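You operate a simulated robot arm through the tools that you are given. There is no shell and no other tool. Be economical: measure what you need, move in short steps, check, and stop when the job is done.

Carry out the task below with a simulated two-armed robot. There is one attempt and no reset: what you move stays moved.

JOB
Put the yellow dot panel on the deck of the kit trolley away on the top of the test stand. Then press the orange pick button three times. Then take the beige oval cap and put it on the top of the white bench. Then open the loom rack drawer, take the scan puck and leave it in the inside of the loom rack drawer, then shut the drawer. Then take the blue dauber on the top of the white bench and put it away on the tool tray of cart three. Then fetch the green dot panel and set it on the low shelf of the tool trolley. Then put the teal filter on the top of the white bench away on the stop of the yellow lane. Then put the damping pad three on the flat nest of the kit trolley. Then take the paint carton and leave it on the beige separator. Then put the black colour tile on the middle tray of the red trolley away on the short shelf of the test stand. The order counts. Set down upright: beige oval cap, teal filter, paint carton.
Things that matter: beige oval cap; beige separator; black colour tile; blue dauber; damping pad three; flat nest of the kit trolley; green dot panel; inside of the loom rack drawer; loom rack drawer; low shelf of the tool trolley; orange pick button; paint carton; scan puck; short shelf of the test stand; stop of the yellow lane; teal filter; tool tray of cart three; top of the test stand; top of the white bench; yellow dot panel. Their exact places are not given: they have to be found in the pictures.

Only the result counts: the job must be done as asked and must still hold three seconds after the hand-in. Knocking over, shifting, dropping, spilling or breaking anything else fails it. Lids that push on must go on centred and level and be pressed home; caps that screw on are set level and turned clockwise until they are tight.

ROBOT AND FRAMES
Two 7-joint arms with two-finger parallel grippers on one trunk, on a base that drives. Base frame: it is fixed to the floor where the robot stands at the start and does not move with it; the origin is under the middle of the robot, x ahead of it, y to its left, z up. Lengths are in mm, angles in rad, forces in N, time in s.
The left shoulder is at the start at [50, 177, 1154], the right one opposite. With the tool pointing down near the work surface each hand reaches from about 100 to 320 mm from the robot's upright axis, wherever it stands, measured 20 degrees to its own side. Places, roughly: beige oval cap (4x4x5 cm) [-800, -900, 800]; beige separator (16x12x1 cm) [-1000, -2500, 800]; black colour tile (6x6x2 cm) [-900, -6400, 500]; blue dauber (3x3x8 cm) [-800, -1600, 900]; damping pad three [-1000, -2750, 1000]; flat nest of the kit trolley [1000, 0, 900]; green dot panel (6x12x2 cm) [-800, -2100, 800]; inside of the loom rack drawer [1200, -1200, 600]; loom rack drawer [1100, -1200, 700]; low shelf of the tool trolley [-800, -5100, 200]; orange pick button [-700, -700, 800]; paint carton [-750, -5750, 250]; scan puck [-750, -1000, 750]; short shelf of the test stand [-800, -8100, 600]; stop of the yellow lane [-800, -300, 800]; teal filter (6x3x5 cm) [-900, -2300, 800]; tool tray of cart three [1200, -10100, 600]; top of the test stand [-800, -8500, 900]; top of the white bench [-900, -2000, 800]; yellow dot panel (6x12x2 cm) [700, 200, 900]. Payload 3.43 kg a hand.
The tool frame of a hand sits at the grasp point between the pads (the TCP): z along the fingers, y along the line on which they close. The tips reach 34 mm beyond it. The gripper opens to 128 mm. The fingers are 24 mm wide and 12 mm thick; the gripper's body (48 by 130 mm) begins 96 mm behind the TCP.
Orientation is that of the tool frame in the base frame, as a unit quaternion [w, x, y, z]. With the fingers straight down and closing along the base's y, the tool's x points along the base's -x, its y along +y and its z along -z.

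CONTROLS
- The arms move only by the tool move_arm. It takes "left_steps", "right_steps" or both (then of equal length, played together; a hand with none holds still); each is a list of rows, each a list of 7 numbers: the shift along the tool's x, y, z in m, then the turn, a rotation vector about the tool's x, y, z in rad, then the closure, from 0 (fully open) to 1 (shut). In form: [[dx, dy, dz, rx, ry, rz, fingers], ...]. A call has 1 to 10 rows; each row is the pose to reach, as a shift and turn from the pose commanded when the call began, along the tool's axes at that moment. Rows are played at 5 a second. More than 50 mm and 0.15 rad between two rows, or a gripper value outside its range, and nothing of the call is played. Where a pose cannot be reached the arm comes as near as it can. A force on the tool above 40 N (or 10 N above the force at the start of the call, whichever is more), or a blocked arm, ends the call early, and 0.2 s more pass. The fingers move at their own pace (about 108 mm/s each) and stop on an object; they squeeze with about 26 N. The grip force told is the motor's: it shows also when the fingers shut on nothing. Time passes only in rows, and 0.2 s behind the last, so rows that repeat a pose let the fingers close. The reply holds the time, the measured pose of the TCP, the force on the tool along the base axes, the opening and the grip force, in the units named above and with some noise, with the torque about the TCP (base axes, N m) and any sound that the robot's microphone picked up, and new pictures: "pictures" is both (left out), scene, wrist or none (wrist: the cameras of the hands that moved).
- Cameras (640 x 400 px; columns grow to the right, rows downward): "scene" is now at [98.5, -80.1, 1308.2]; the picture's right is [-0.94, -0.34, 0.00], its down [-0.22, 0.61, -0.76] and it looks along [0.26, -0.72, -0.64] (base axes); focal length 214 px, centre (320, 200). "left" rides on the left gripper at [76, 11, -160] in its tool frame; the picture's right is [-0.15, 0.99, 0.00], its down [-0.88, -0.13, -0.46] and it looks along [-0.45, -0.07, 0.89] (tool axes); focal length 234 px, centre (320, 200). "right" rides on the right gripper at [76, -11, -160] in its tool frame; the picture's right is [0.15, 0.99, 0.00], its down [-0.88, 0.13, -0.46] and it looks along [-0.45, 0.07, 0.89] (tool axes); focal length 234 px, centre (320, 200).
- slide_trunk(by): slides the trunk up (or, below 0, down) by that many mm; the arms and the scene camera ride with it, the base frame stays. It gives what a move gives, with no picture.
- steer(legs): drives the robot by 1 to 6 legs, each [ahead, turn to the left] in mm and rad, along the robot's own axes; the way and the turn of a leg run together, so that a leg with both is an arc; at most 1500 mm and 3.142 rad a leg. The arms and the cameras ride along, it lands a little off, and it stops where it bumps. It gives what a move gives, and a new picture of the scene camera.
- pan_tilt(pan, tilt): turns the head with the scene camera to pan (to the left, within 1.396 rad either way) and tilt (down, from -0.506 to 1.204), counted from straight ahead of the robot. It gives what a move gives, and a new picture of the scene camera.
- point_at(camera, pixels): for up to 12 pixels [column, row] of the newest picture of that camera ("zoom" is the newest enlarged one), the place [x, y, z] in the base frame of the surface seen there, good to about 2 mm. No time passes.
- zoom(camera, box): a new picture of the part [left, top, right, bottom] of that camera's present view, enlarged. No time passes.
- hand_in(): hands the job in; it is judged then, once.

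Work in short steps. Measure before you move; look again where a grasp or a placing could have gone wrong, and mend it. You have 357 turns and 360 pictures in all, those below and enlarged ones among them. Open the grippers and draw the arms clear of the work before you hand the job in, unless the task says otherwise; then end with one line.

The tools are called after ">>>" by a JSON object that holds its "fn" and its "kwargs". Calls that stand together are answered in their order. move_arm: Moves the arms, as the interface text tells. Its arguments: {"type":"object","properties":{"left_steps":{"type":"array","items":{"type":"array","items":{"type":"number"}}},"right_steps":{"type":"array","items":{"type":"array","items":{"type":"number"}}},"pictures":{"type":"string","enum":["both","scene","wrist","none"]}},"required":[]} The other tools are called the same way: slide_trunk (by) slides the trunk up or down; steer (legs) drives the base; pan_tilt (pan, tilt) turns the head that bears the scene camera; point_at (camera, pixels) gives the place of the surface under pixels of a picture; zoom (camera, box) takes an enlarged picture of a part of a camera's view; hand_in () hands the job in.

At the start:

```text
t: 0.0
left_position: [440.4, -13.1, 1082.1]
left_orientation: [-0.001, 0.0, 1.0, 0.0]
left_wrist_force: [-0.3, -0.9, 0.3]
left_torque: [0.0, 0.01, -0.01]
left_gripper_width: 128.0
left_grip_force: 0.1
right_position: [277.2, -343.2, 1118.8]
right_orientation: [0.0, 0.001, 1.0, 0.0]
right_wrist_force: [-0.6, 0.0, -0.1]
right_torque: [0.01, -0.01, 0.01]
right_gripper_width: 128.0
right_grip_force: 0.0
trunk travel left (down, up): [-325.0, 76.0]
robot x, y, heading: [-0.5, 1.3, 0.002]
head pan, tilt: [-1.227, 0.7]
```

scene: 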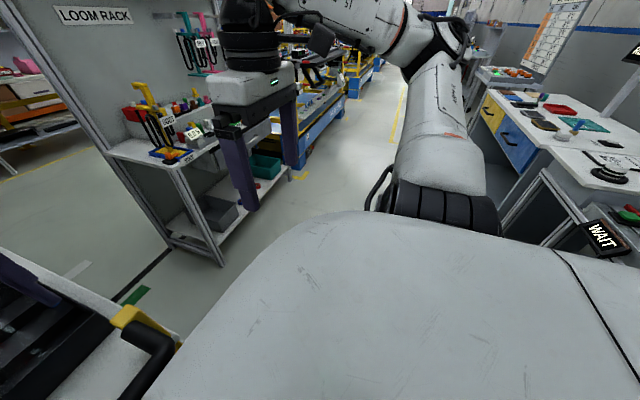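
right: 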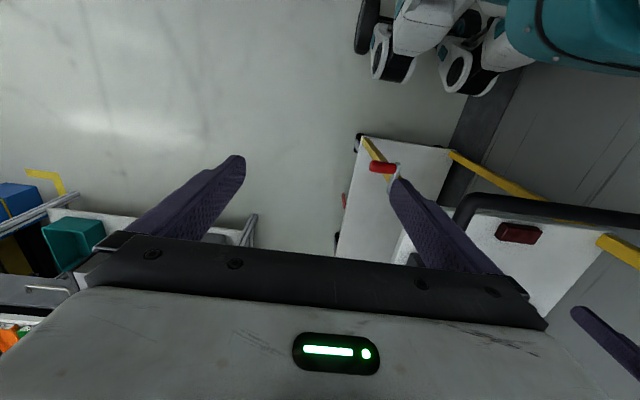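
left: 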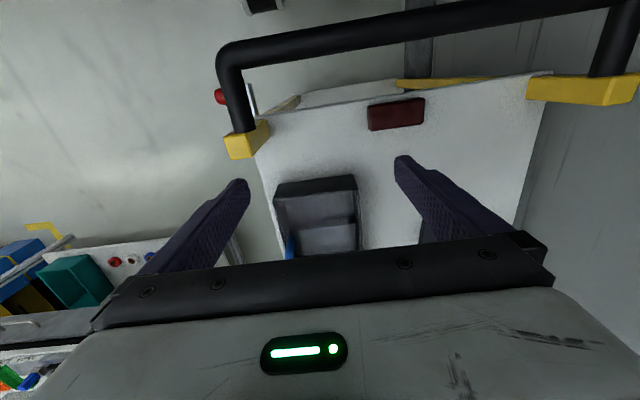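

I start by looking ahead at the kit trolley.

>>> {"fn": "pan_tilt", "kwargs": {"pan": 0, "tilt": 0.6}}

```text
t: 1.4
left_position: [439.7, -13.7, 1082.3]
left_orientation: [0.001, -0.001, 1.0, -0.001]
left_wrist_force: [0.2, -0.2, 0.2]
left_torque: [0.02, 0.02, -0.02]
left_gripper_width: 128.0
left_grip_force: 0.1
right_position: [277.5, -341.6, 1119.6]
right_orientation: [-0.001, 0.001, 1.0, 0.0]
right_wrist_force: [0.3, 0.0, -0.3]
right_torque: [-0.02, 0.01, -0.02]
right_gripper_width: 128.1
right_grip_force: 0.0
trunk travel left (down, up): [-325.0, 76.0]
robot x, y, heading: [-4.7, -2.7, -0.002]
head pan, tilt: [0.0, 0.6]
```

scene: 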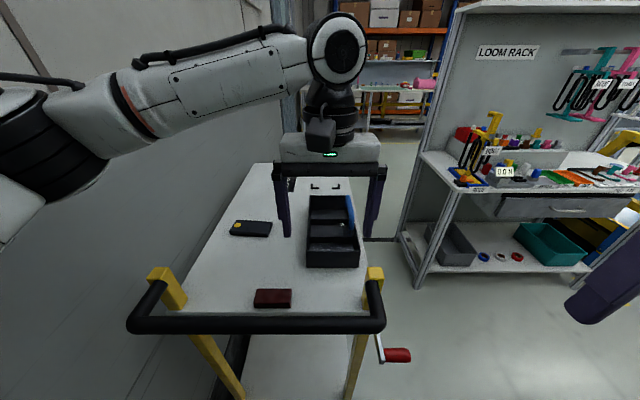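

The panel with a yellow dot appears at (250,228). I zoom and measure.

>>> {"fn": "zoom", "kwargs": {"camera": "scene", "box": [180, 150, 400, 320]}}

>>> {"fn": "point_at", "kwargs": {"camera": "scene", "pixels": [[250, 228], [232, 226], [270, 228], [272, 298], [333, 262], [320, 200], [325, 187], [300, 160], [230, 260], [250, 317], [505, 208], [545, 212]]}}

```text
2.35 times, centred on (290, 235) of scene
```

zoom: 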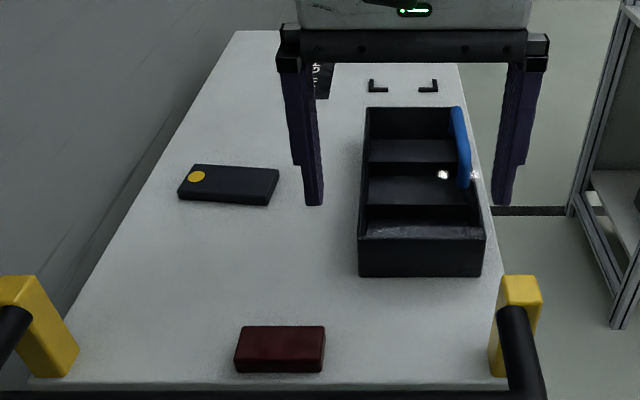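

```text
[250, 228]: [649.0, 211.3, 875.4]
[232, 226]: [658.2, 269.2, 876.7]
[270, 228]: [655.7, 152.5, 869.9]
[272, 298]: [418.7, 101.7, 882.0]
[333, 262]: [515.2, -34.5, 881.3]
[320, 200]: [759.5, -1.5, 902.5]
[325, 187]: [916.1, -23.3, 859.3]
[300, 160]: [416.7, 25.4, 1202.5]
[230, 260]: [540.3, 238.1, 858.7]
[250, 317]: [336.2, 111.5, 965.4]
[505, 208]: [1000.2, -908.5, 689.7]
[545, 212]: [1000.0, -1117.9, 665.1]
```

The panel lies flat at about (652,211), top z≈877, with its long side along y. I move the left hand over it and turn it a quarter so that it closes along x.

>>> {"fn": "move_arm", "kwargs": {"left_steps": [[-0.021, 0.0224, 0, 0, 0, -0.14, 0], [-0.042, 0.0448, 0, 0, 0, -0.28, 0], [-0.063, 0.0672, 0, 0, 0, -0.42, 0], [-0.084, 0.0896, 0, 0, 0, -0.56, 0], [-0.105, 0.112, 0, 0, 0, -0.7, 0], [-0.126, 0.1344, 0, 0, 0, -0.84, 0], [-0.147, 0.1568, 0, 0, 0, -0.98, 0], [-0.168, 0.1792, 0, 0, 0, -1.12, 0], [-0.189, 0.2016, 0, 0, 0, -1.26, 0], [-0.21, 0.224, 0, 0, 0, -1.4, 0]]}}

```text
t: 3.6
left_position: [638.9, 218.2, 1078.8]
left_orientation: [0.0, -0.645, 0.765, 0.0]
left_wrist_force: [0.4, 0.3, -0.5]
left_torque: [-0.05, 0.01, 0.01]
left_gripper_width: 127.9
left_grip_force: 0.0
left hand out of reach, approached as far as the arm can: row 10
right_position: [277.6, -341.5, 1119.1]
right_orientation: [0.0, 0.001, 1.0, 0.0]
right_wrist_force: [0.1, -0.3, -0.3]
right_torque: [-0.08, 0.02, 0.01]
right_gripper_width: 128.0
right_grip_force: 0.0
trunk travel left (down, up): [-325.0, 76.0]
robot x, y, heading: [2.2, 0.8, 0.004]
head pan, tilt: [0.0, 0.6]
```

scene: 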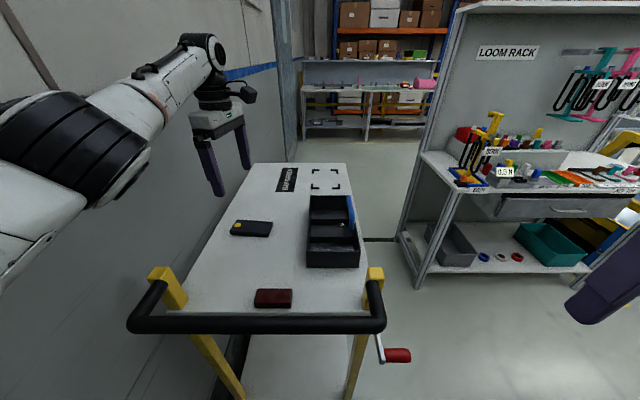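
left: 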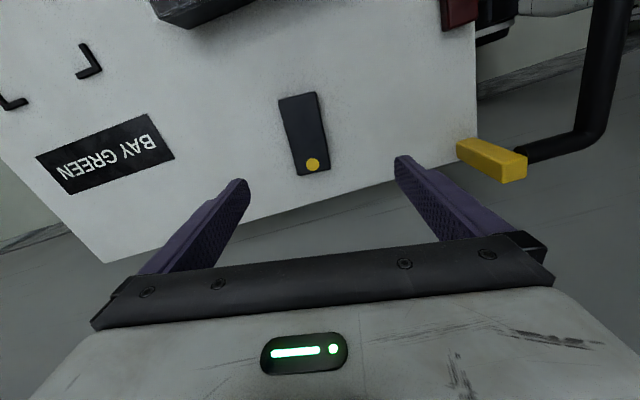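

The left camera shows the panel at (304,133). I measure it from here, since this view is close.

>>> {"fn": "point_at", "kwargs": {"camera": "left", "pixels": [[280, 98], [316, 93], [299, 172], [329, 166], [304, 130], [312, 164], [350, 180], [96, 155], [36, 80], [100, 70], [15, 105]]}}

>>> {"fn": "point_at", "kwargs": {"camera": "scene", "pixels": [[314, 172], [336, 171], [314, 187], [337, 187], [326, 180], [290, 178], [333, 200], [331, 250]]}}

```text
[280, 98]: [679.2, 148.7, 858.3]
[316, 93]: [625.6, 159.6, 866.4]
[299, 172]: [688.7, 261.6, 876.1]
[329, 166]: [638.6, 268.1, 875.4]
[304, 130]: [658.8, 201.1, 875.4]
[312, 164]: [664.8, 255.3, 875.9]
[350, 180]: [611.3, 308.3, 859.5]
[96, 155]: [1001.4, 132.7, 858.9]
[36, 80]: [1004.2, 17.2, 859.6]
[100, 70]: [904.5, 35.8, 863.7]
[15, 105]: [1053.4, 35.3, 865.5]
```

```text
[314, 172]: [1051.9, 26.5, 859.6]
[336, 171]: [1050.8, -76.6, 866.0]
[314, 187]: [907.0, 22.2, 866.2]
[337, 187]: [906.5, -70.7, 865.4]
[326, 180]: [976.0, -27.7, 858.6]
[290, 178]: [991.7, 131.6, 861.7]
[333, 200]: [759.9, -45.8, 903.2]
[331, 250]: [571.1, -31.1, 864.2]
```

I go down 110 mm with a small trim turn, then check the pose.

>>> {"fn": "move_arm", "kwargs": {"left_steps": [[0, 0, 0.04, 0, 0, -0.04, 0], [0, 0, 0.08, 0, 0, -0.08, 0], [0, 0, 0.11, 0, 0, -0.08, 0]], "pictures": "wrist"}}

```text
t: 4.4
left_position: [655.1, 216.7, 981.2]
left_orientation: [0.0, -0.675, 0.738, 0.0]
left_wrist_force: [-0.4, 0.2, -0.3]
left_torque: [0.02, -0.01, 0.03]
left_gripper_width: 128.0
left_grip_force: 0.0
left hand out of reach, approached as far as the arm can: row 1, 2, 3
right_position: [277.2, -341.9, 1119.5]
right_orientation: [0.001, 0.002, 1.0, 0.0]
right_wrist_force: [-0.2, 0.1, -0.7]
right_torque: [-0.02, 0.01, 0.01]
right_gripper_width: 127.9
right_grip_force: 0.2
trunk travel left (down, up): [-325.0, 76.0]
robot x, y, heading: [0.8, 0.3, -0.001]
head pan, tilt: [0.0, 0.6]
```

left: 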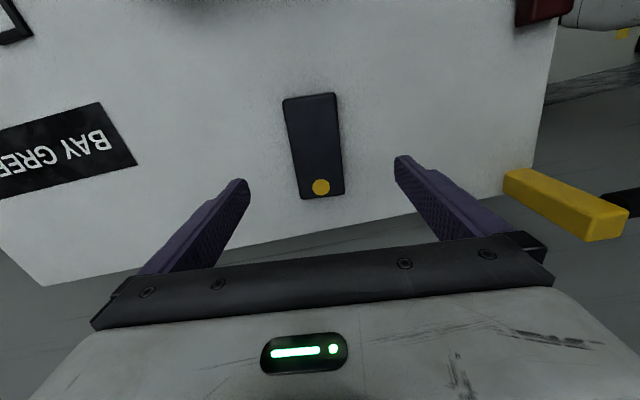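

I go down further toward the grasp height and check.

>>> {"fn": "move_arm", "kwargs": {"left_steps": [[0.002, -0.004, 0.03, 0, 0, 0, 0], [0.004, -0.005, 0.055, 0, 0, 0, 0], [0.004, -0.005, 0.055, 0, 0, 0, 0]], "pictures": "wrist"}}

```text
t: 5.2
left_position: [660.7, 210.2, 924.5]
left_orientation: [0.001, -0.675, 0.738, 0.001]
left_wrist_force: [1.2, 0.1, -1.2]
left_torque: [-0.02, 0.03, 0.01]
left_gripper_width: 127.6
left_grip_force: 0.0
right_position: [277.5, -342.9, 1119.6]
right_orientation: [0.0, 0.0, 1.0, 0.0]
right_wrist_force: [-0.9, -0.2, 0.4]
right_torque: [-0.01, 0.01, 0.03]
right_gripper_width: 128.4
right_grip_force: 0.0
trunk travel left (down, up): [-325.0, 76.0]
robot x, y, heading: [-2.5, -2.0, 0.001]
head pan, tilt: [0.0, 0.6]
```

left: 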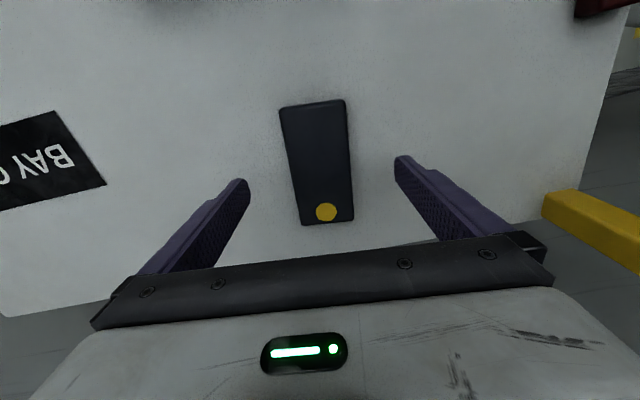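

The hand is at (661,210), right over the panel. Down 27 mm and close.

>>> {"fn": "move_arm", "kwargs": {"left_steps": [[0, 0, 0.015, 0, 0, 0, 0], [0, 0, 0.027, 0, 0, 0, 0], [0, 0, 0.027, 0, 0, 0, 0.3], [0, 0, 0.027, 0, 0, 0, 1], [0, 0, 0.027, 0, 0, 0, 1], [0, 0, 0.027, 0, 0, 0, 1]], "pictures": "wrist"}}

```text
t: 6.6
left_position: [659.4, 211.4, 896.1]
left_orientation: [-0.001, -0.674, 0.739, 0.0]
left_wrist_force: [-0.6, 0.5, 0.1]
left_torque: [0.01, -0.01, 0.01]
left_gripper_width: 57.6
left_grip_force: 26.6
right_position: [277.3, -343.0, 1119.7]
right_orientation: [0.0, 0.001, 1.0, 0.001]
right_wrist_force: [-0.2, 0.2, -0.1]
right_torque: [0.02, -0.02, 0.01]
right_gripper_width: 128.0
right_grip_force: 0.0
trunk travel left (down, up): [-325.0, 76.0]
robot x, y, heading: [1.2, 0.1, -0.006]
head pan, tilt: [0.0, 0.6]
```

left: 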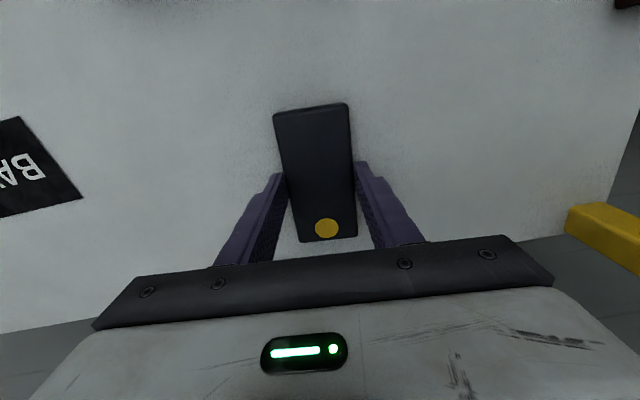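

Gripped at 57.6 mm. I lift it and draw the arm back toward the body.

>>> {"fn": "move_arm", "kwargs": {"left_steps": [[0, 0, -0.04, 0, 0, 0, 1], [0, 0, -0.08, 0, 0, 0, 1], [0, 0.03, -0.12, 0, 0, 0, 1], [0, 0.06, -0.16, 0, 0, 0, 1], [0, 0.1, -0.2, 0, 0, 0, 1], [0, 0.14, -0.2, 0, 0, 0, 1], [0, 0.18, -0.2, 0, 0, 0, 1], [0, 0.22, -0.2, 0, 0, 0, 1], [0, 0.25, -0.2, 0, 0, 0, 1]], "pictures": "both"}}

```text
refused: row 5 steps farther than a row can; nothing moved
```

The diagonal step was too long; I make the steps smaller.

>>> {"fn": "move_arm", "kwargs": {"left_steps": [[0, 0, -0.04, 0, 0, 0, 1], [0, 0, -0.08, 0, 0, 0, 1], [0, 0.02, -0.12, 0, 0, 0, 1], [0, 0.04, -0.16, 0, 0, 0, 1], [0, 0.07, -0.195, 0, 0, 0, 1], [0, 0.11, -0.2, 0, 0, 0, 1], [0, 0.15, -0.2, 0, 0, 0, 1], [0, 0.19, -0.2, 0, 0, 0, 1], [0, 0.23, -0.2, 0, 0, 0, 1], [0, 0.26, -0.2, 0, 0, 0, 1]], "pictures": "both"}}

```text
t: 8.4
left_position: [459.6, 104.0, 1094.7]
left_orientation: [0.015, -0.582, 0.812, 0.034]
left_wrist_force: [-0.2, 0.4, -1.4]
left_torque: [-0.03, 0.03, 0.03]
left_gripper_width: 57.5
left_grip_force: 26.2
left hand out of reach, approached as far as the arm can: row 2
right_position: [270.2, -362.8, 1113.9]
right_orientation: [0.003, 0.0, 1.0, 0.014]
right_wrist_force: [0.1, -0.5, -0.8]
right_torque: [0.07, 0.0, 0.01]
right_gripper_width: 127.9
right_grip_force: 0.1
trunk travel left (down, up): [-325.0, 76.0]
robot x, y, heading: [-3.1, -7.5, -0.01]
head pan, tilt: [0.0, 0.6]
stopped in row 8 (left hand): the arm was blocked; the commanded pose is now the measured one
```

scene: 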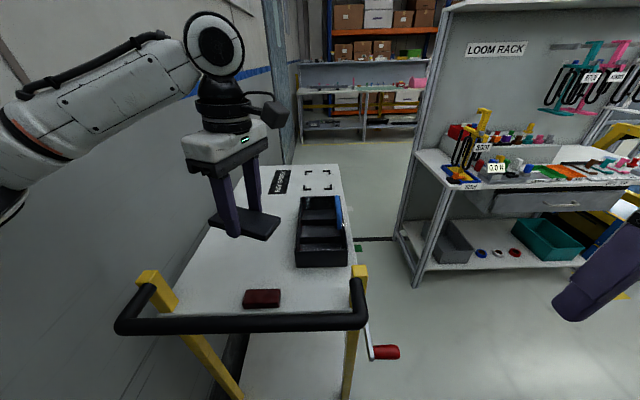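
left: 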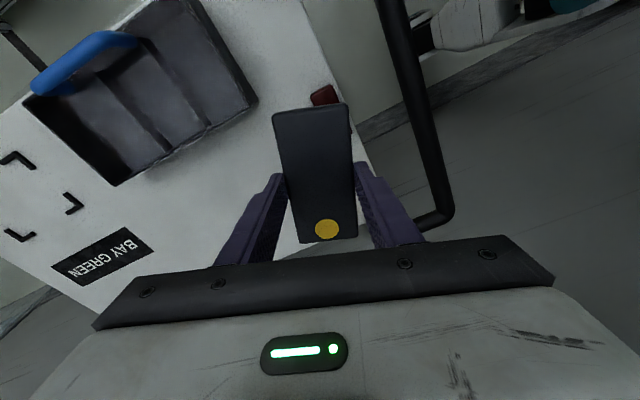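

The left elbow seems to touch the wall; the panel is held. I look to the right and down the aisle before driving.

>>> {"fn": "pan_tilt", "kwargs": {"pan": -1.39, "tilt": 0.35}}

```text
t: 9.9
left_position: [461.2, 102.5, 1095.6]
left_orientation: [0.019, -0.582, 0.812, 0.033]
left_wrist_force: [-0.3, -0.5, -0.7]
left_torque: [0.0, 0.01, 0.03]
left_gripper_width: 57.3
left_grip_force: 26.1
right_position: [270.2, -363.8, 1112.3]
right_orientation: [0.004, 0.0, 1.0, 0.013]
right_wrist_force: [0.3, -0.1, 0.2]
right_torque: [-0.01, 0.0, -0.01]
right_gripper_width: 128.2
right_grip_force: 0.1
trunk travel left (down, up): [-325.0, 76.0]
robot x, y, heading: [1.7, -3.4, -0.006]
head pan, tilt: [-1.389, 0.351]
```

scene: 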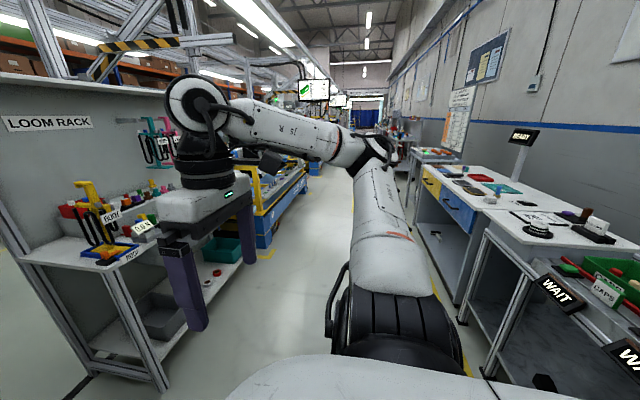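

I measure the edges of the benches and of the rack to know the aisle width.

>>> {"fn": "point_at", "kwargs": {"camera": "scene", "pixels": [[490, 228], [520, 250], [560, 290], [420, 175], [470, 205], [265, 215], [130, 268], [25, 262], [600, 290], [640, 345], [310, 240], [465, 370]]}}

```text
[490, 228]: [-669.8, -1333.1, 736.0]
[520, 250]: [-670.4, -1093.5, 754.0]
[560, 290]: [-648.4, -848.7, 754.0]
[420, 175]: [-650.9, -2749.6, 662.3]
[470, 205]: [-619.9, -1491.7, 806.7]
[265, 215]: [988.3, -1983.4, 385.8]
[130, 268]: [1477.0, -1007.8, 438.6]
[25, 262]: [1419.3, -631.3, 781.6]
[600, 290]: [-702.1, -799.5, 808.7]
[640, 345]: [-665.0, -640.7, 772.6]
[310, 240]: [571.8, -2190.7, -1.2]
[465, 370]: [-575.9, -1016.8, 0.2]
```

The aisle spans x≈-600 to 900. I turn right in place to face down the aisle.

>>> {"fn": "steer", "kwargs": {"legs": [[-60, 0], [0, -1.571]]}}

>>> {"fn": "pan_tilt", "kwargs": {"pan": -0.9, "tilt": 0.6}}

```text
t: 14.7
left_position: [86.9, -470.1, 1089.5]
left_orientation: [0.019, 0.143, 0.989, 0.011]
left_wrist_force: [0.3, -0.1, -1.2]
left_torque: [0.03, 0.01, 0.02]
left_gripper_width: 57.5
left_grip_force: 26.2
right_position: [-390.8, -286.3, 1120.3]
right_orientation: [-0.001, 0.7, 0.714, 0.0]
right_wrist_force: [1.0, 0.4, -0.4]
right_torque: [0.01, 0.0, 0.01]
right_gripper_width: 128.0
right_grip_force: 0.1
trunk travel left (down, up): [-325.0, 76.0]
robot x, y, heading: [-60.1, -3.6, -1.561]
head pan, tilt: [-1.389, 0.351]
```

scene: 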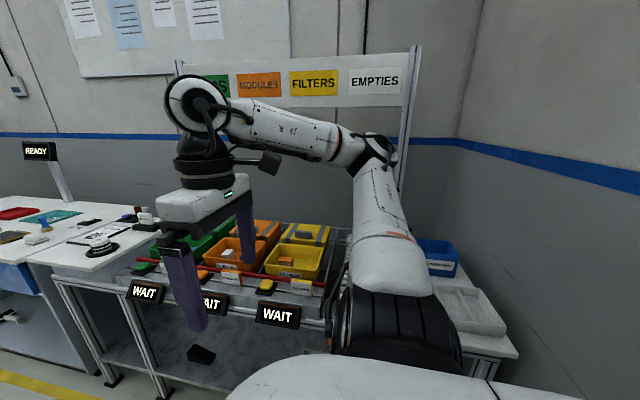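

```text
t: 15.6
left_position: [87.1, -470.6, 1090.7]
left_orientation: [0.019, 0.144, 0.989, 0.012]
left_wrist_force: [0.2, 0.2, -1.1]
left_torque: [0.06, 0.01, 0.04]
left_gripper_width: 57.3
left_grip_force: 26.4
right_position: [-391.4, -286.9, 1119.9]
right_orientation: [-0.001, 0.7, 0.714, 0.0]
right_wrist_force: [0.0, 0.3, 0.2]
right_torque: [-0.01, 0.02, 0.03]
right_gripper_width: 128.0
right_grip_force: 0.0
trunk travel left (down, up): [-325.0, 76.0]
robot x, y, heading: [-56.6, -4.0, -1.552]
head pan, tilt: [-0.901, 0.6]
```

scene: 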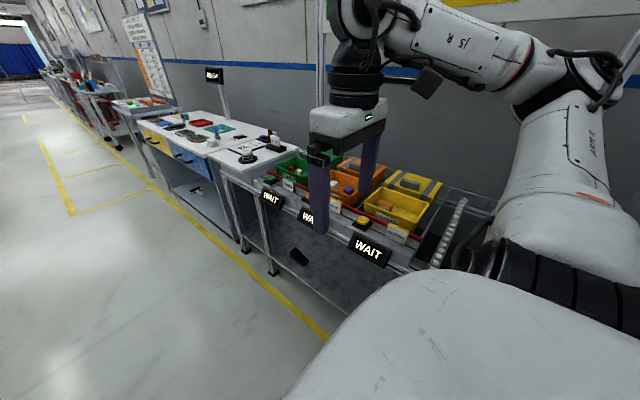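

I look straight down the aisle to check it is clear.

>>> {"fn": "pan_tilt", "kwargs": {"pan": 0, "tilt": 0.25}}

```text
t: 16.8
left_position: [88.5, -469.1, 1088.7]
left_orientation: [0.019, 0.143, 0.989, 0.011]
left_wrist_force: [0.2, 0.9, -0.7]
left_torque: [-0.02, -0.02, -0.01]
left_gripper_width: 57.2
left_grip_force: 25.8
right_position: [-390.7, -289.1, 1119.3]
right_orientation: [-0.001, 0.7, 0.714, -0.001]
right_wrist_force: [-0.2, 0.5, 0.6]
right_torque: [-0.01, 0.0, 0.01]
right_gripper_width: 128.4
right_grip_force: 0.0
trunk travel left (down, up): [-325.0, 76.0]
robot x, y, heading: [-58.4, -0.5, -1.551]
head pan, tilt: [0.0, 0.25]
```

scene: 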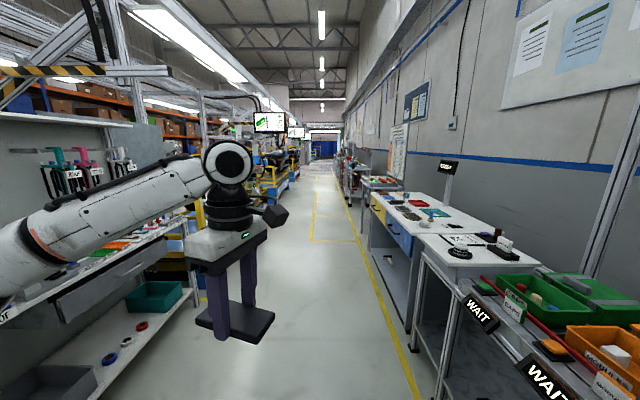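

The aisle is clear. I correct the heading slightly and drive about 7 m.

>>> {"fn": "steer", "kwargs": {"legs": [[0, -0.02], [1500, 0], [1500, 0], [1500, 0], [1500, 0]]}}

```text
t: 45.6
left_position: [-162.5, -6454.5, 1089.9]
left_orientation: [0.02, 0.174, 0.985, 0.01]
left_wrist_force: [0.5, -0.5, -0.8]
left_torque: [-0.01, 0.01, 0.02]
left_gripper_width: 57.4
left_grip_force: 26.0
right_position: [-628.9, -6243.4, 1120.4]
right_orientation: [-0.001, 0.722, 0.692, -0.001]
right_wrist_force: [0.3, 0.3, 0.0]
right_torque: [-0.03, -0.02, -0.02]
right_gripper_width: 128.1
right_grip_force: 0.0
trunk travel left (down, up): [-325.0, 76.0]
robot x, y, heading: [-277.7, -5977.4, -1.619]
head pan, tilt: [0.0, 0.25]
```

scene: 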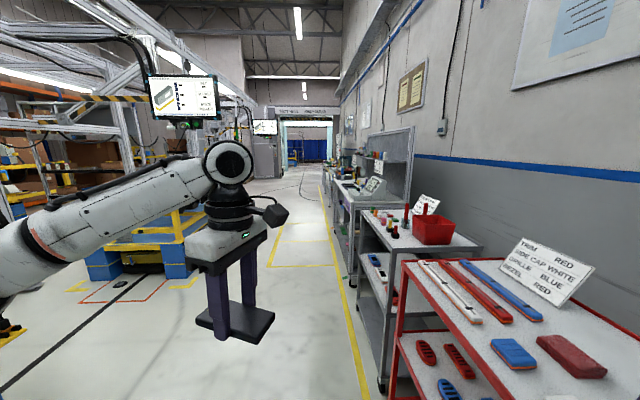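

It has drifted right to x=-278. I steer back left a bit and go on 1500 mm.

>>> {"fn": "steer", "kwargs": {"legs": [[0, 0.12], [1500, 0]]}}

>>> {"fn": "pan_tilt", "kwargs": {"pan": -0.7, "tilt": 0.4}}

```text
t: 53.5
left_position: [22.6, -7910.3, 1090.3]
left_orientation: [0.019, 0.104, 0.994, 0.013]
left_wrist_force: [0.5, 0.5, -0.9]
left_torque: [0.01, 0.01, -0.01]
left_gripper_width: 57.3
left_grip_force: 26.0
right_position: [-469.4, -7764.9, 1119.8]
right_orientation: [-0.001, 0.672, 0.741, 0.0]
right_wrist_force: [0.2, 0.5, 0.8]
right_torque: [-0.01, 0.0, 0.02]
right_gripper_width: 127.8
right_grip_force: 0.0
trunk travel left (down, up): [-325.0, 76.0]
robot x, y, heading: [-157.7, -7455.2, -1.477]
head pan, tilt: [0.0, 0.25]
```

scene: 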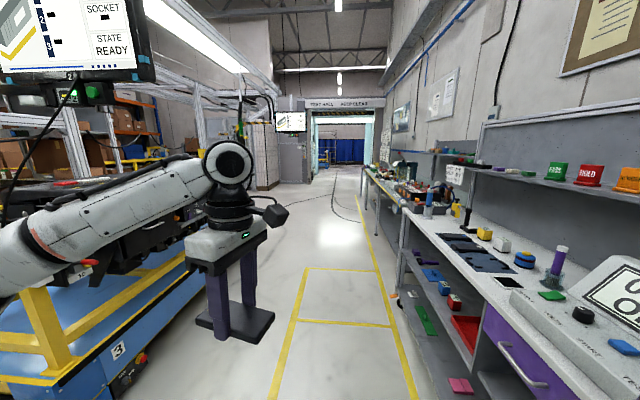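

```text
t: 54.5
left_position: [21.8, -7908.5, 1090.8]
left_orientation: [0.019, 0.104, 0.994, 0.012]
left_wrist_force: [-0.8, -0.1, -0.5]
left_torque: [-0.03, -0.02, 0.03]
left_gripper_width: 57.1
left_grip_force: 26.1
right_position: [-468.3, -7762.9, 1118.7]
right_orientation: [0.0, 0.672, 0.741, -0.001]
right_wrist_force: [0.0, 0.5, 0.6]
right_torque: [0.01, -0.06, -0.01]
right_gripper_width: 127.8
right_grip_force: 0.1
trunk travel left (down, up): [-325.0, 76.0]
robot x, y, heading: [-162.9, -7455.5, -1.476]
head pan, tilt: [-0.7, 0.4]
```

scene: 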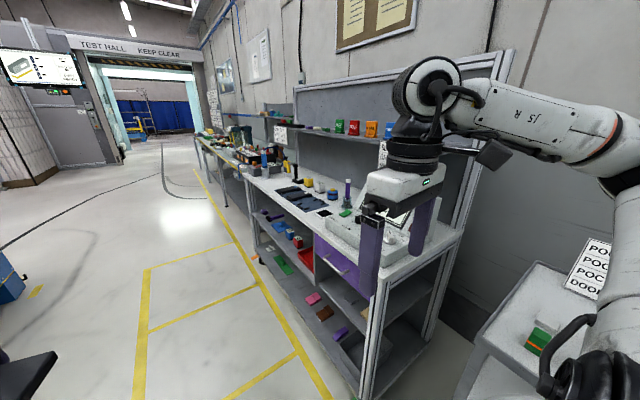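

The test stand is in view. I zoom in on it and measure.

>>> {"fn": "zoom", "kwargs": {"camera": "scene", "box": [230, 100, 450, 300]}}

>>> {"fn": "point_at", "kwargs": {"camera": "scene", "pixels": [[250, 185], [300, 180], [295, 205], [330, 230], [345, 215], [275, 235], [270, 262], [325, 310], [320, 240], [420, 265], [365, 235], [260, 205]]}}

```text
2.00 times, centred on (340, 200) of scene
```

zoom: 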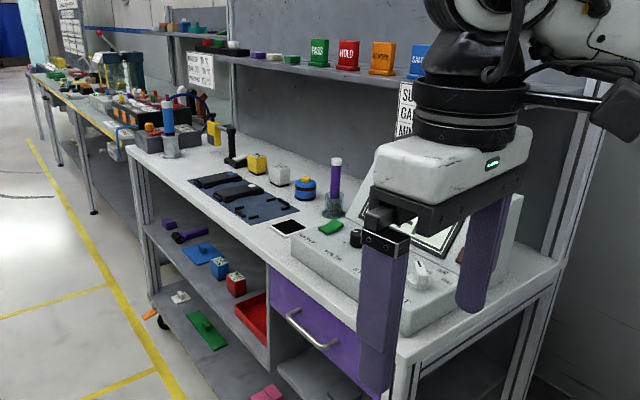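

```text
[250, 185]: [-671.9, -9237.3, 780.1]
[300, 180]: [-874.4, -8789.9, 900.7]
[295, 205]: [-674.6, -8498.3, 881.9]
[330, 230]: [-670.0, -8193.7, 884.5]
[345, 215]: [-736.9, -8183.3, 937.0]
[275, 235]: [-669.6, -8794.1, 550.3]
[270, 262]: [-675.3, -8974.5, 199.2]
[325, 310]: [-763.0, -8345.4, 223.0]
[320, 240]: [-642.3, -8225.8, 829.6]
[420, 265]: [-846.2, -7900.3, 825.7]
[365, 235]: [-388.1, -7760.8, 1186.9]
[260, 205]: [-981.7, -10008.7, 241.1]
```

The top is at z≈882 with its front edge at x≈-660. I drive 950 mm further and turn to face the stand.

>>> {"fn": "steer", "kwargs": {"legs": [[950, 0], [0, -1.65]]}}

>>> {"fn": "pan_tilt", "kwargs": {"pan": 0, "tilt": 0.6}}

```text
t: 63.4
left_position: [-527.4, -8555.6, 1090.4]
left_orientation: [0.021, 0.792, 0.611, -0.006]
left_wrist_force: [0.6, 0.5, -0.2]
left_torque: [-0.01, 0.02, 0.01]
left_gripper_width: 57.3
left_grip_force: 26.1
right_position: [-360.3, -8069.8, 1119.7]
right_orientation: [0.0, 1.0, 0.024, 0.001]
right_wrist_force: [1.1, -0.7, -0.2]
right_torque: [0.0, -0.01, 0.03]
right_gripper_width: 128.1
right_grip_force: 0.1
trunk travel left (down, up): [-325.0, 76.0]
robot x, y, heading: [-66.5, -8397.1, -3.098]
head pan, tilt: [-0.7, 0.4]
```

scene: 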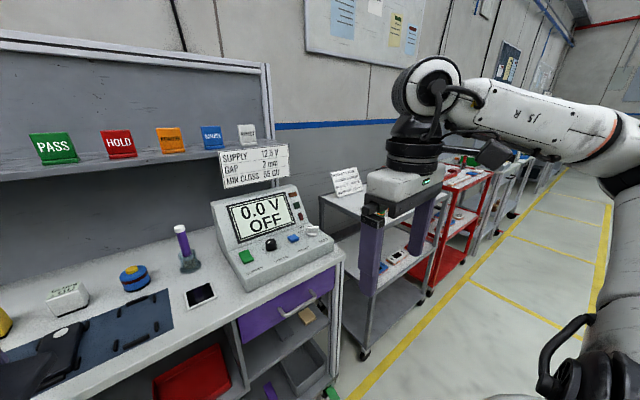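

```text
t: 64.5
left_position: [-527.9, -8553.4, 1090.7]
left_orientation: [0.022, 0.792, 0.61, -0.005]
left_wrist_force: [0.7, 0.3, -0.5]
left_torque: [-0.03, 0.01, -0.01]
left_gripper_width: 57.1
left_grip_force: 26.2
right_position: [-360.9, -8070.7, 1119.8]
right_orientation: [-0.001, 1.0, 0.024, 0.0]
right_wrist_force: [0.0, 0.3, 0.2]
right_torque: [0.01, 0.0, -0.02]
right_gripper_width: 127.9
right_grip_force: 0.1
trunk travel left (down, up): [-325.0, 76.0]
robot x, y, heading: [-64.0, -8390.7, -3.102]
head pan, tilt: [0.0, 0.6]
```

scene: 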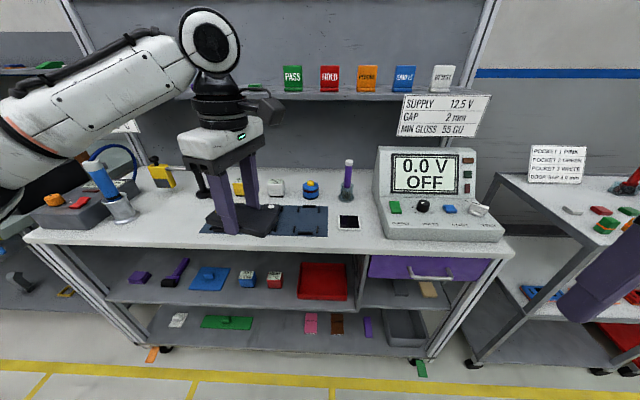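

I measure the free strip left of the dark tray for the placement.

>>> {"fn": "point_at", "kwargs": {"camera": "scene", "pixels": [[165, 215], [140, 235], [200, 228], [175, 200], [115, 230], [210, 232], [350, 235], [365, 215], [365, 195], [330, 195], [330, 236], [345, 245]]}}

>>> {"fn": "zoom", "kwargs": {"camera": "scene", "box": [60, 150, 380, 260]}}

```text
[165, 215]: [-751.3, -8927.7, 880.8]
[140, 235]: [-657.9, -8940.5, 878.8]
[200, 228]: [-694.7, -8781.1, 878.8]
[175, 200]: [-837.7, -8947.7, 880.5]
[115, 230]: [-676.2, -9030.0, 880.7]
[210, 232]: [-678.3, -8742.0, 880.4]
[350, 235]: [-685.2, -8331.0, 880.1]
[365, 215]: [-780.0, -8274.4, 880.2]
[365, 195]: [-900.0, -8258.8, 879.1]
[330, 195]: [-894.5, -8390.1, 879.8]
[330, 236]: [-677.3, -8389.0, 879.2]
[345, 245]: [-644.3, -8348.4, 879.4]
```

```text
2.00 times, centred on (220, 205) of scene
```

zoom: 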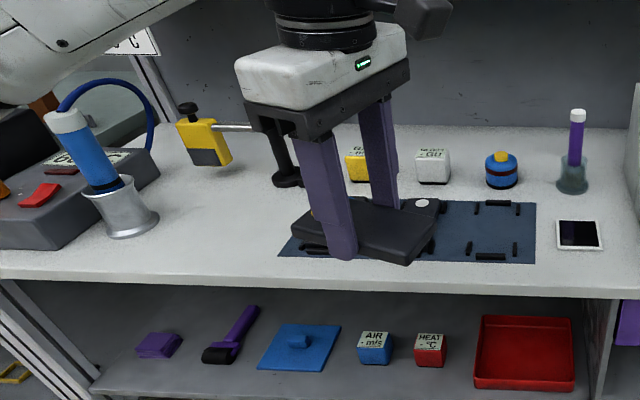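

The free strip is around (-745,-8850), z=880. I turn left 0.25 rad and drive 200 mm ahead to bring it in reach of the left arm.

>>> {"fn": "steer", "kwargs": {"legs": [[0, 0.25], [200, 0]]}}

```text
t: 67.0
left_position: [-662.3, -8725.1, 1090.2]
left_orientation: [0.022, 0.707, 0.706, -0.003]
left_wrist_force: [-1.2, 0.2, -1.2]
left_torque: [0.05, -0.01, 0.0]
left_gripper_width: 57.1
left_grip_force: 25.9
right_position: [-622.4, -8213.4, 1119.0]
right_orientation: [-0.001, 0.988, 0.152, 0.0]
right_wrist_force: [0.6, 0.0, -0.2]
right_torque: [0.04, -0.02, 0.0]
right_gripper_width: 128.0
right_grip_force: 0.1
trunk travel left (down, up): [-325.0, 76.0]
robot x, y, heading: [-256.3, -8455.0, -2.841]
head pan, tilt: [0.0, 0.6]
```

scene: 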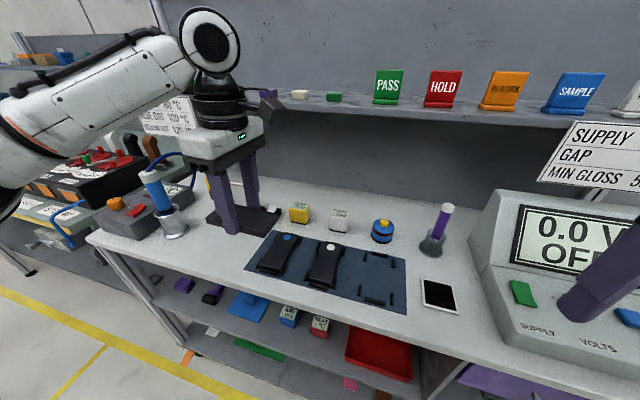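

The tool's x now runs along base +y and its y along base +x. I move over the spot, level the tool, and look.

>>> {"fn": "move_arm", "kwargs": {"left_steps": [[-0.03, -0.02, 0, 0.013, 0.017, 0, 1], [-0.06, -0.04, 0, 0.027, 0.035, 0, 1], [-0.09, -0.06, 0.02, 0.027, 0.035, 0, 1], [-0.125, -0.078, 0.04, 0.027, 0.035, 0, 1], [-0.125, -0.078, 0.08, 0.027, 0.035, 0, 1]]}}

```text
t: 68.2
left_position: [-737.4, -8854.2, 1012.4]
left_orientation: [0.0, 0.708, 0.706, -0.001]
left_wrist_force: [-0.1, -0.3, -1.0]
left_torque: [-0.01, 0.0, -0.01]
left_gripper_width: 57.4
left_grip_force: 26.1
right_position: [-622.3, -8212.6, 1119.3]
right_orientation: [-0.001, 0.988, 0.152, 0.001]
right_wrist_force: [0.4, -0.2, 0.3]
right_torque: [0.07, 0.05, -0.01]
right_gripper_width: 128.0
right_grip_force: 0.2
trunk travel left (down, up): [-325.0, 76.0]
robot x, y, heading: [-257.4, -8454.5, -2.843]
head pan, tilt: [0.0, 0.6]
```

scene: 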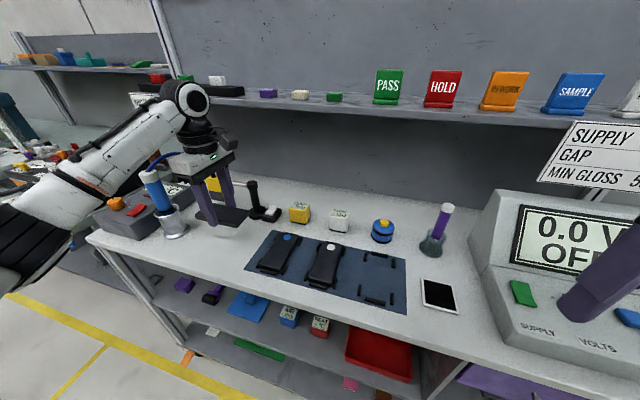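
left: 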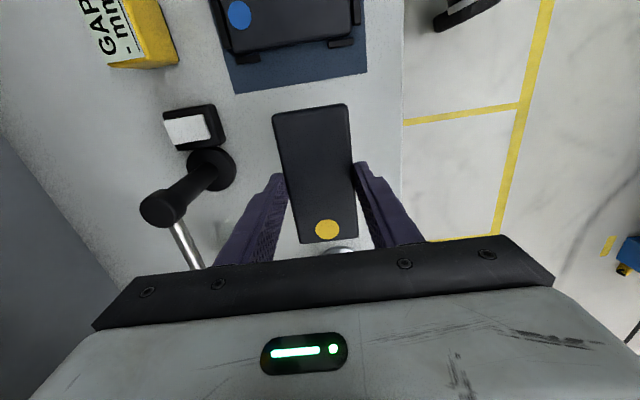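

I check the distance to the silver holder and the black clamp.

>>> {"fn": "point_at", "kwargs": {"camera": "scene", "pixels": [[187, 225], [172, 238], [175, 210], [263, 218], [257, 208]]}}

>>> {"fn": "point_at", "kwargs": {"camera": "left", "pixels": [[338, 248], [215, 170], [320, 90], [325, 243]]}}

```text
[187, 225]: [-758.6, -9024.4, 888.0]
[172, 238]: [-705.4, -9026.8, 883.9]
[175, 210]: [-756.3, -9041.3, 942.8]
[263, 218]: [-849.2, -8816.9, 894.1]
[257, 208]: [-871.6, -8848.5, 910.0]
```

```text
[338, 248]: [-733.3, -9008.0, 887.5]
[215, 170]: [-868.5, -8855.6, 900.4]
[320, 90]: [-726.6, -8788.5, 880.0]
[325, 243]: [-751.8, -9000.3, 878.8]
```

Clear on both sides. I lower 94 mm onto the top.

>>> {"fn": "move_arm", "kwargs": {"left_steps": [[0, 0.005, 0.03, 0, 0, 0, 1], [0, 0.005, 0.06, 0, 0, 0, 1], [0, 0.005, 0.08, 0, 0, 0, 1], [0, 0.005, 0.088, 0, 0, 0, 1], [0, 0.005, 0.0935, 0, 0, 0, 1]], "pictures": "wrist"}}

```text
t: 69.4
left_position: [-734.5, -8849.8, 917.9]
left_orientation: [0.001, 0.709, 0.705, 0.0]
left_wrist_force: [0.0, 0.0, -1.3]
left_torque: [0.01, 0.02, -0.01]
left_gripper_width: 57.5
left_grip_force: 26.5
right_position: [-621.1, -8214.4, 1119.3]
right_orientation: [-0.001, 0.988, 0.152, 0.0]
right_wrist_force: [-0.5, -0.4, 0.3]
right_torque: [0.0, -0.01, 0.0]
right_gripper_width: 128.1
right_grip_force: 0.1
trunk travel left (down, up): [-325.0, 76.0]
robot x, y, heading: [-255.3, -8449.9, -2.844]
head pan, tilt: [0.0, 0.6]
```

left: 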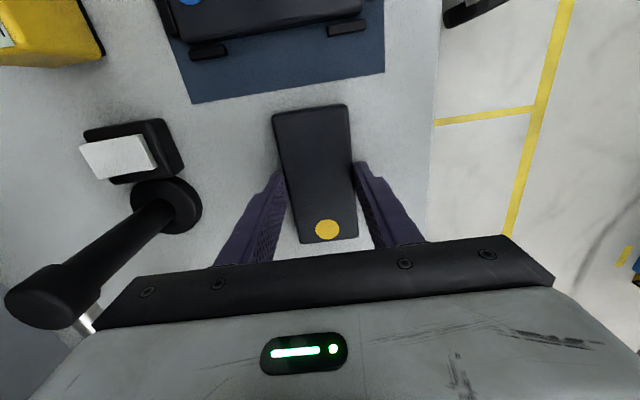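

Nearly touching. A final 2 mm down and release partly, then rise.

>>> {"fn": "move_arm", "kwargs": {"left_steps": [[0, 0, 0.002, 0, 0, 0, 1], [0, 0, 0.002, 0, 0, 0, 0.4], [0, 0, 0.002, 0, 0, 0, 0.3], [0, 0, 0.002, 0, 0, 0, 0.3], [0, 0, -0.04, 0, 0, 0, 0.3], [0, 0, -0.085, 0, 0, 0, 0.3], [0, 0, -0.13, 0, 0, 0, 0.3], [0, 0, -0.17, 0, 0, 0, 0.3]]}}

```text
t: 71.2
left_position: [-735.9, -8848.0, 1091.7]
left_orientation: [0.001, 0.708, 0.706, 0.0]
left_wrist_force: [0.5, -1.0, -0.1]
left_torque: [-0.03, -0.01, -0.03]
left_gripper_width: 89.6
left_grip_force: 0.0
right_position: [-622.0, -8213.9, 1119.8]
right_orientation: [-0.001, 0.988, 0.152, 0.0]
right_wrist_force: [0.1, 0.1, 0.0]
right_torque: [-0.01, 0.01, -0.02]
right_gripper_width: 128.1
right_grip_force: 0.0
trunk travel left (down, up): [-325.0, 76.0]
robot x, y, heading: [-257.5, -8450.1, -2.843]
head pan, tilt: [0.0, 0.6]
```

scene: 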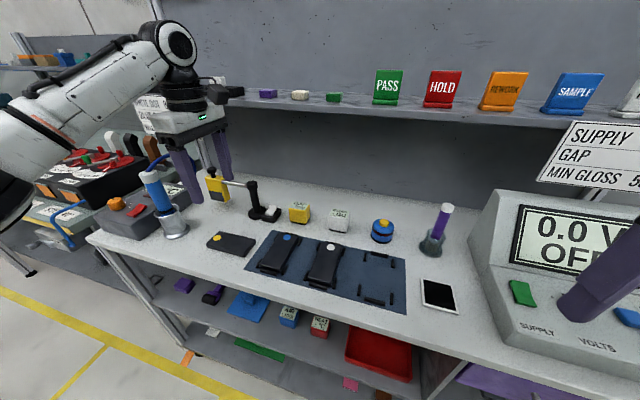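
left: 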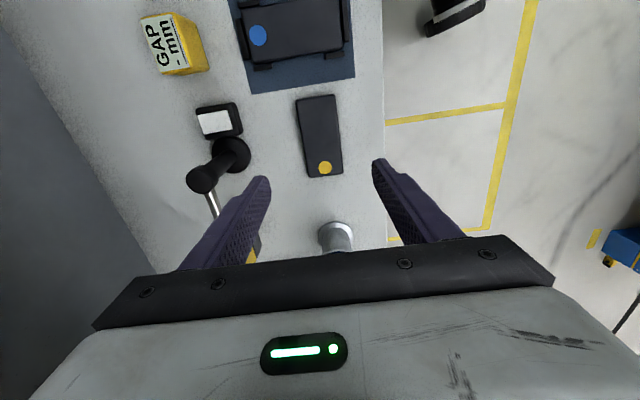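

The panel is placed and stands still at (230,243). I draw the left arm back.

>>> {"fn": "move_arm", "kwargs": {"left_steps": [[0.012, 0.04, 0, 0, 0, 0, 0.3], [0.024, 0.08, 0, 0, 0, 0, 0.3], [0.036, 0.12, 0, 0, 0, 0, 0.3], [0.048, 0.16, 0, 0, 0, 0, 0.3], [0.059, 0.19, 0, 0, 0, 0, 0.3]], "pictures": "none"}}

>>> {"fn": "steer", "kwargs": {"legs": [[-280, 0], [0, -1.87]]}}

```text
t: 72.4
left_position: [-544.0, -8794.0, 1089.1]
left_orientation: [0.0, 0.708, 0.707, 0.0]
left_wrist_force: [0.1, 0.1, 0.0]
left_torque: [-0.01, 0.0, 0.02]
left_gripper_width: 89.6
left_grip_force: 0.1
right_position: [-622.2, -8212.8, 1119.3]
right_orientation: [0.0, 0.988, 0.152, 0.0]
right_wrist_force: [0.7, 0.6, 0.0]
right_torque: [0.0, -0.01, 0.0]
right_gripper_width: 127.8
right_grip_force: 0.1
trunk travel left (down, up): [-325.0, 76.0]
robot x, y, heading: [-253.9, -8452.4, -2.845]
head pan, tilt: [0.0, 0.6]
```

```text
t: 78.8
left_position: [-244.0, -7998.5, 1088.7]
left_orientation: [0.0, 0.99, -0.143, 0.0]
left_wrist_force: [-0.6, 0.2, -0.7]
left_torque: [0.02, 0.02, 0.0]
left_gripper_width: 89.8
left_grip_force: 0.1
right_position: [335.9, -8086.5, 1119.2]
right_orientation: [0.0, 0.714, -0.7, 0.0]
right_wrist_force: [0.1, 0.1, 0.2]
right_torque: [-0.01, -0.03, 0.01]
right_gripper_width: 128.1
right_grip_force: 0.1
trunk travel left (down, up): [-325.0, 76.0]
robot x, y, heading: [1.8, -8371.1, 1.585]
head pan, tilt: [0.0, 0.6]
```

scene: 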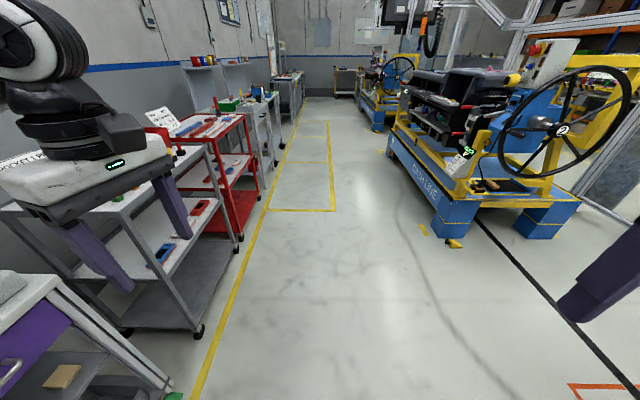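

I drive up the aisle, checking partway.

>>> {"fn": "steer", "kwargs": {"legs": [[1500, 0], [1500, 0], [1500, 0]]}}

```text
t: 100.4
left_position: [-567.1, -3506.1, 1089.0]
left_orientation: [0.0, 0.995, -0.096, 0.0]
left_wrist_force: [0.7, -0.3, -0.1]
left_torque: [-0.02, -0.05, 0.0]
left_gripper_width: 89.6
left_grip_force: 0.2
right_position: [17.7, -3541.5, 1119.9]
right_orientation: [0.0, 0.746, -0.666, 0.001]
right_wrist_force: [0.0, 0.7, -1.0]
right_torque: [0.0, 0.0, 0.01]
right_gripper_width: 127.8
right_grip_force: 0.1
trunk travel left (down, up): [-325.0, 76.0]
robot x, y, heading: [-289.3, -3853.2, 1.678]
head pan, tilt: [0.0, 0.6]
```

scene: 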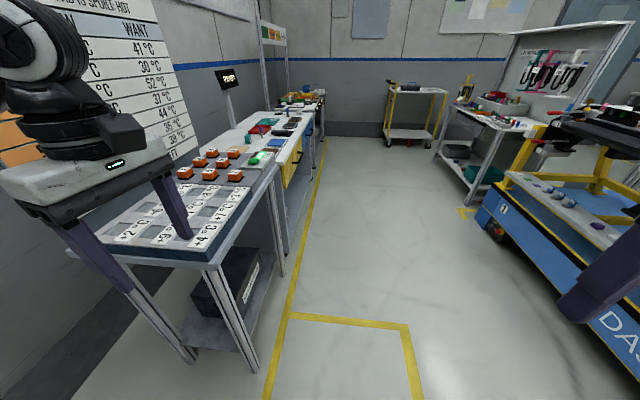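

I correct the heading to the right and drive 3 m more to the flow rack.

>>> {"fn": "steer", "kwargs": {"legs": [[0, -0.2], [1500, 0], [1500, 0]]}}

```text
t: 115.4
left_position: [-229.4, -525.6, 1089.6]
left_orientation: [0.0, 0.983, -0.181, 0.0]
left_wrist_force: [-0.4, -0.1, 0.4]
left_torque: [-0.04, 0.05, 0.0]
left_gripper_width: 89.8
left_grip_force: 0.0
right_position: [340.4, -658.6, 1119.7]
right_orientation: [0.0, -0.687, 0.727, -0.001]
right_wrist_force: [0.3, -0.3, 0.0]
right_torque: [-0.02, -0.01, 0.01]
right_gripper_width: 128.0
right_grip_force: 0.0
trunk travel left (down, up): [-325.0, 76.0]
robot x, y, heading: [-12.6, -916.4, 1.505]
head pan, tilt: [0.0, 0.6]
```

scene: 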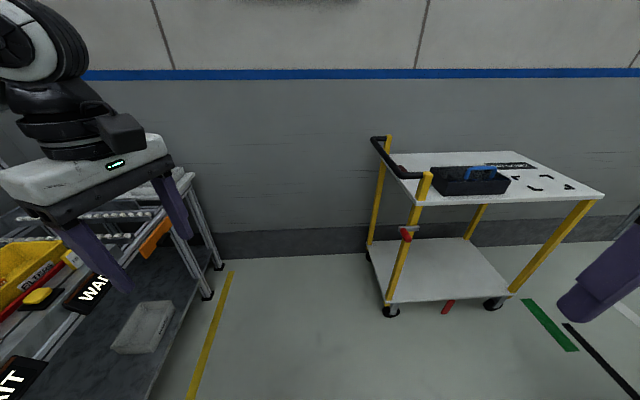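

Now I turn left to face the flow rack and look down at it.

>>> {"fn": "steer", "kwargs": {"legs": [[0, 1.63]]}}

```text
t: 119.7
left_position: [-394.5, -1149.7, 1088.8]
left_orientation: [0.0, 0.812, 0.584, 0.0]
left_wrist_force: [-0.6, -0.4, 0.4]
left_torque: [-0.01, -0.01, 0.01]
left_gripper_width: 89.6
left_grip_force: 0.0
right_position: [-283.7, -573.8, 1119.4]
right_orientation: [-0.001, 1.0, -0.009, 0.0]
right_wrist_force: [0.3, -0.2, 0.9]
right_torque: [-0.04, 0.02, 0.01]
right_gripper_width: 127.8
right_grip_force: 0.1
trunk travel left (down, up): [-325.0, 76.0]
robot x, y, heading: [-13.3, -916.6, 3.122]
head pan, tilt: [0.0, 0.6]
```

scene: 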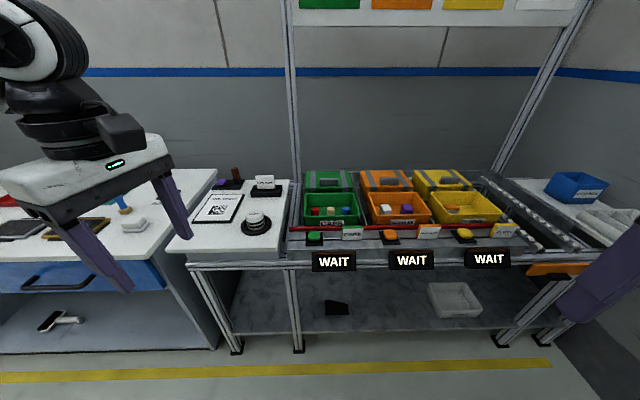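

I zoom on the rack and measure the orange button.

>>> {"fn": "zoom", "kwargs": {"camera": "scene", "box": [180, 150, 600, 290]}}

>>> {"fn": "point_at", "kwargs": {"camera": "scene", "pixels": [[390, 234], [389, 240], [314, 236], [464, 234], [378, 228], [256, 220], [265, 185], [410, 258], [318, 210], [331, 211], [408, 211], [540, 230]]}}

```text
1.52 times, centred on (390, 220) of scene
```

zoom: 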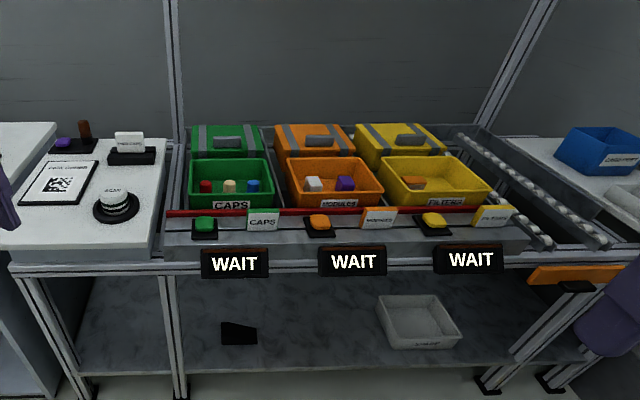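

```text
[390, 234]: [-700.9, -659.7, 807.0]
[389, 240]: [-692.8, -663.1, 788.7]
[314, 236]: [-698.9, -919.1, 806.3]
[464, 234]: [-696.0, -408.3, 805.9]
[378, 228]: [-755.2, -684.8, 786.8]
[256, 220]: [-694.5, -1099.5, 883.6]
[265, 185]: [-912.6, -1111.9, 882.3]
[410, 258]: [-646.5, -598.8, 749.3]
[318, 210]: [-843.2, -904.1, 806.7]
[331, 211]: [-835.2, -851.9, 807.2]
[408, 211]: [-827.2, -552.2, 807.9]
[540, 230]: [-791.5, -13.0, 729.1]
```

The orange button's top is at (-701,-660,807). I drive 200 mm closer, then close the right hand and bring it above.

>>> {"fn": "steer", "kwargs": {"legs": [[200, 0]]}}

>>> {"fn": "point_at", "kwargs": {"camera": "scene", "pixels": [[320, 200]]}}

```text
t: 121.3
left_position: [-591.4, -1143.0, 1088.3]
left_orientation: [0.002, 0.813, 0.583, 0.0]
left_wrist_force: [0.3, -0.3, -0.1]
left_torque: [-0.01, -0.01, 0.0]
left_gripper_width: 89.6
left_grip_force: 0.2
right_position: [-480.0, -569.6, 1119.4]
right_orientation: [-0.001, 1.0, -0.011, 0.001]
right_wrist_force: [-0.6, 0.3, -0.1]
right_torque: [0.01, 0.02, 0.0]
right_gripper_width: 127.9
right_grip_force: 0.1
trunk travel left (down, up): [-325.0, 76.0]
robot x, y, heading: [-206.1, -910.8, 3.115]
head pan, tilt: [0.0, 0.6]
```

scene: 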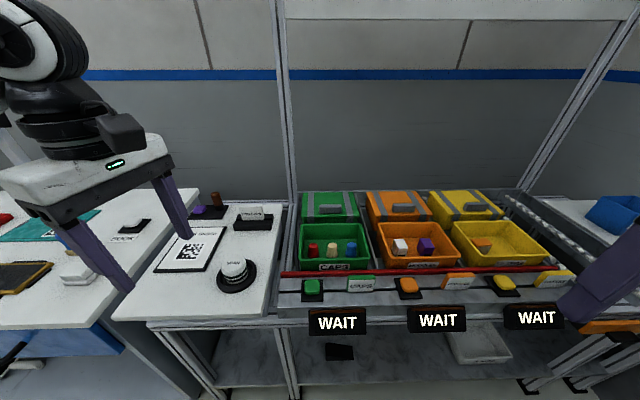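

```text
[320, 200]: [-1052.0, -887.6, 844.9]
```

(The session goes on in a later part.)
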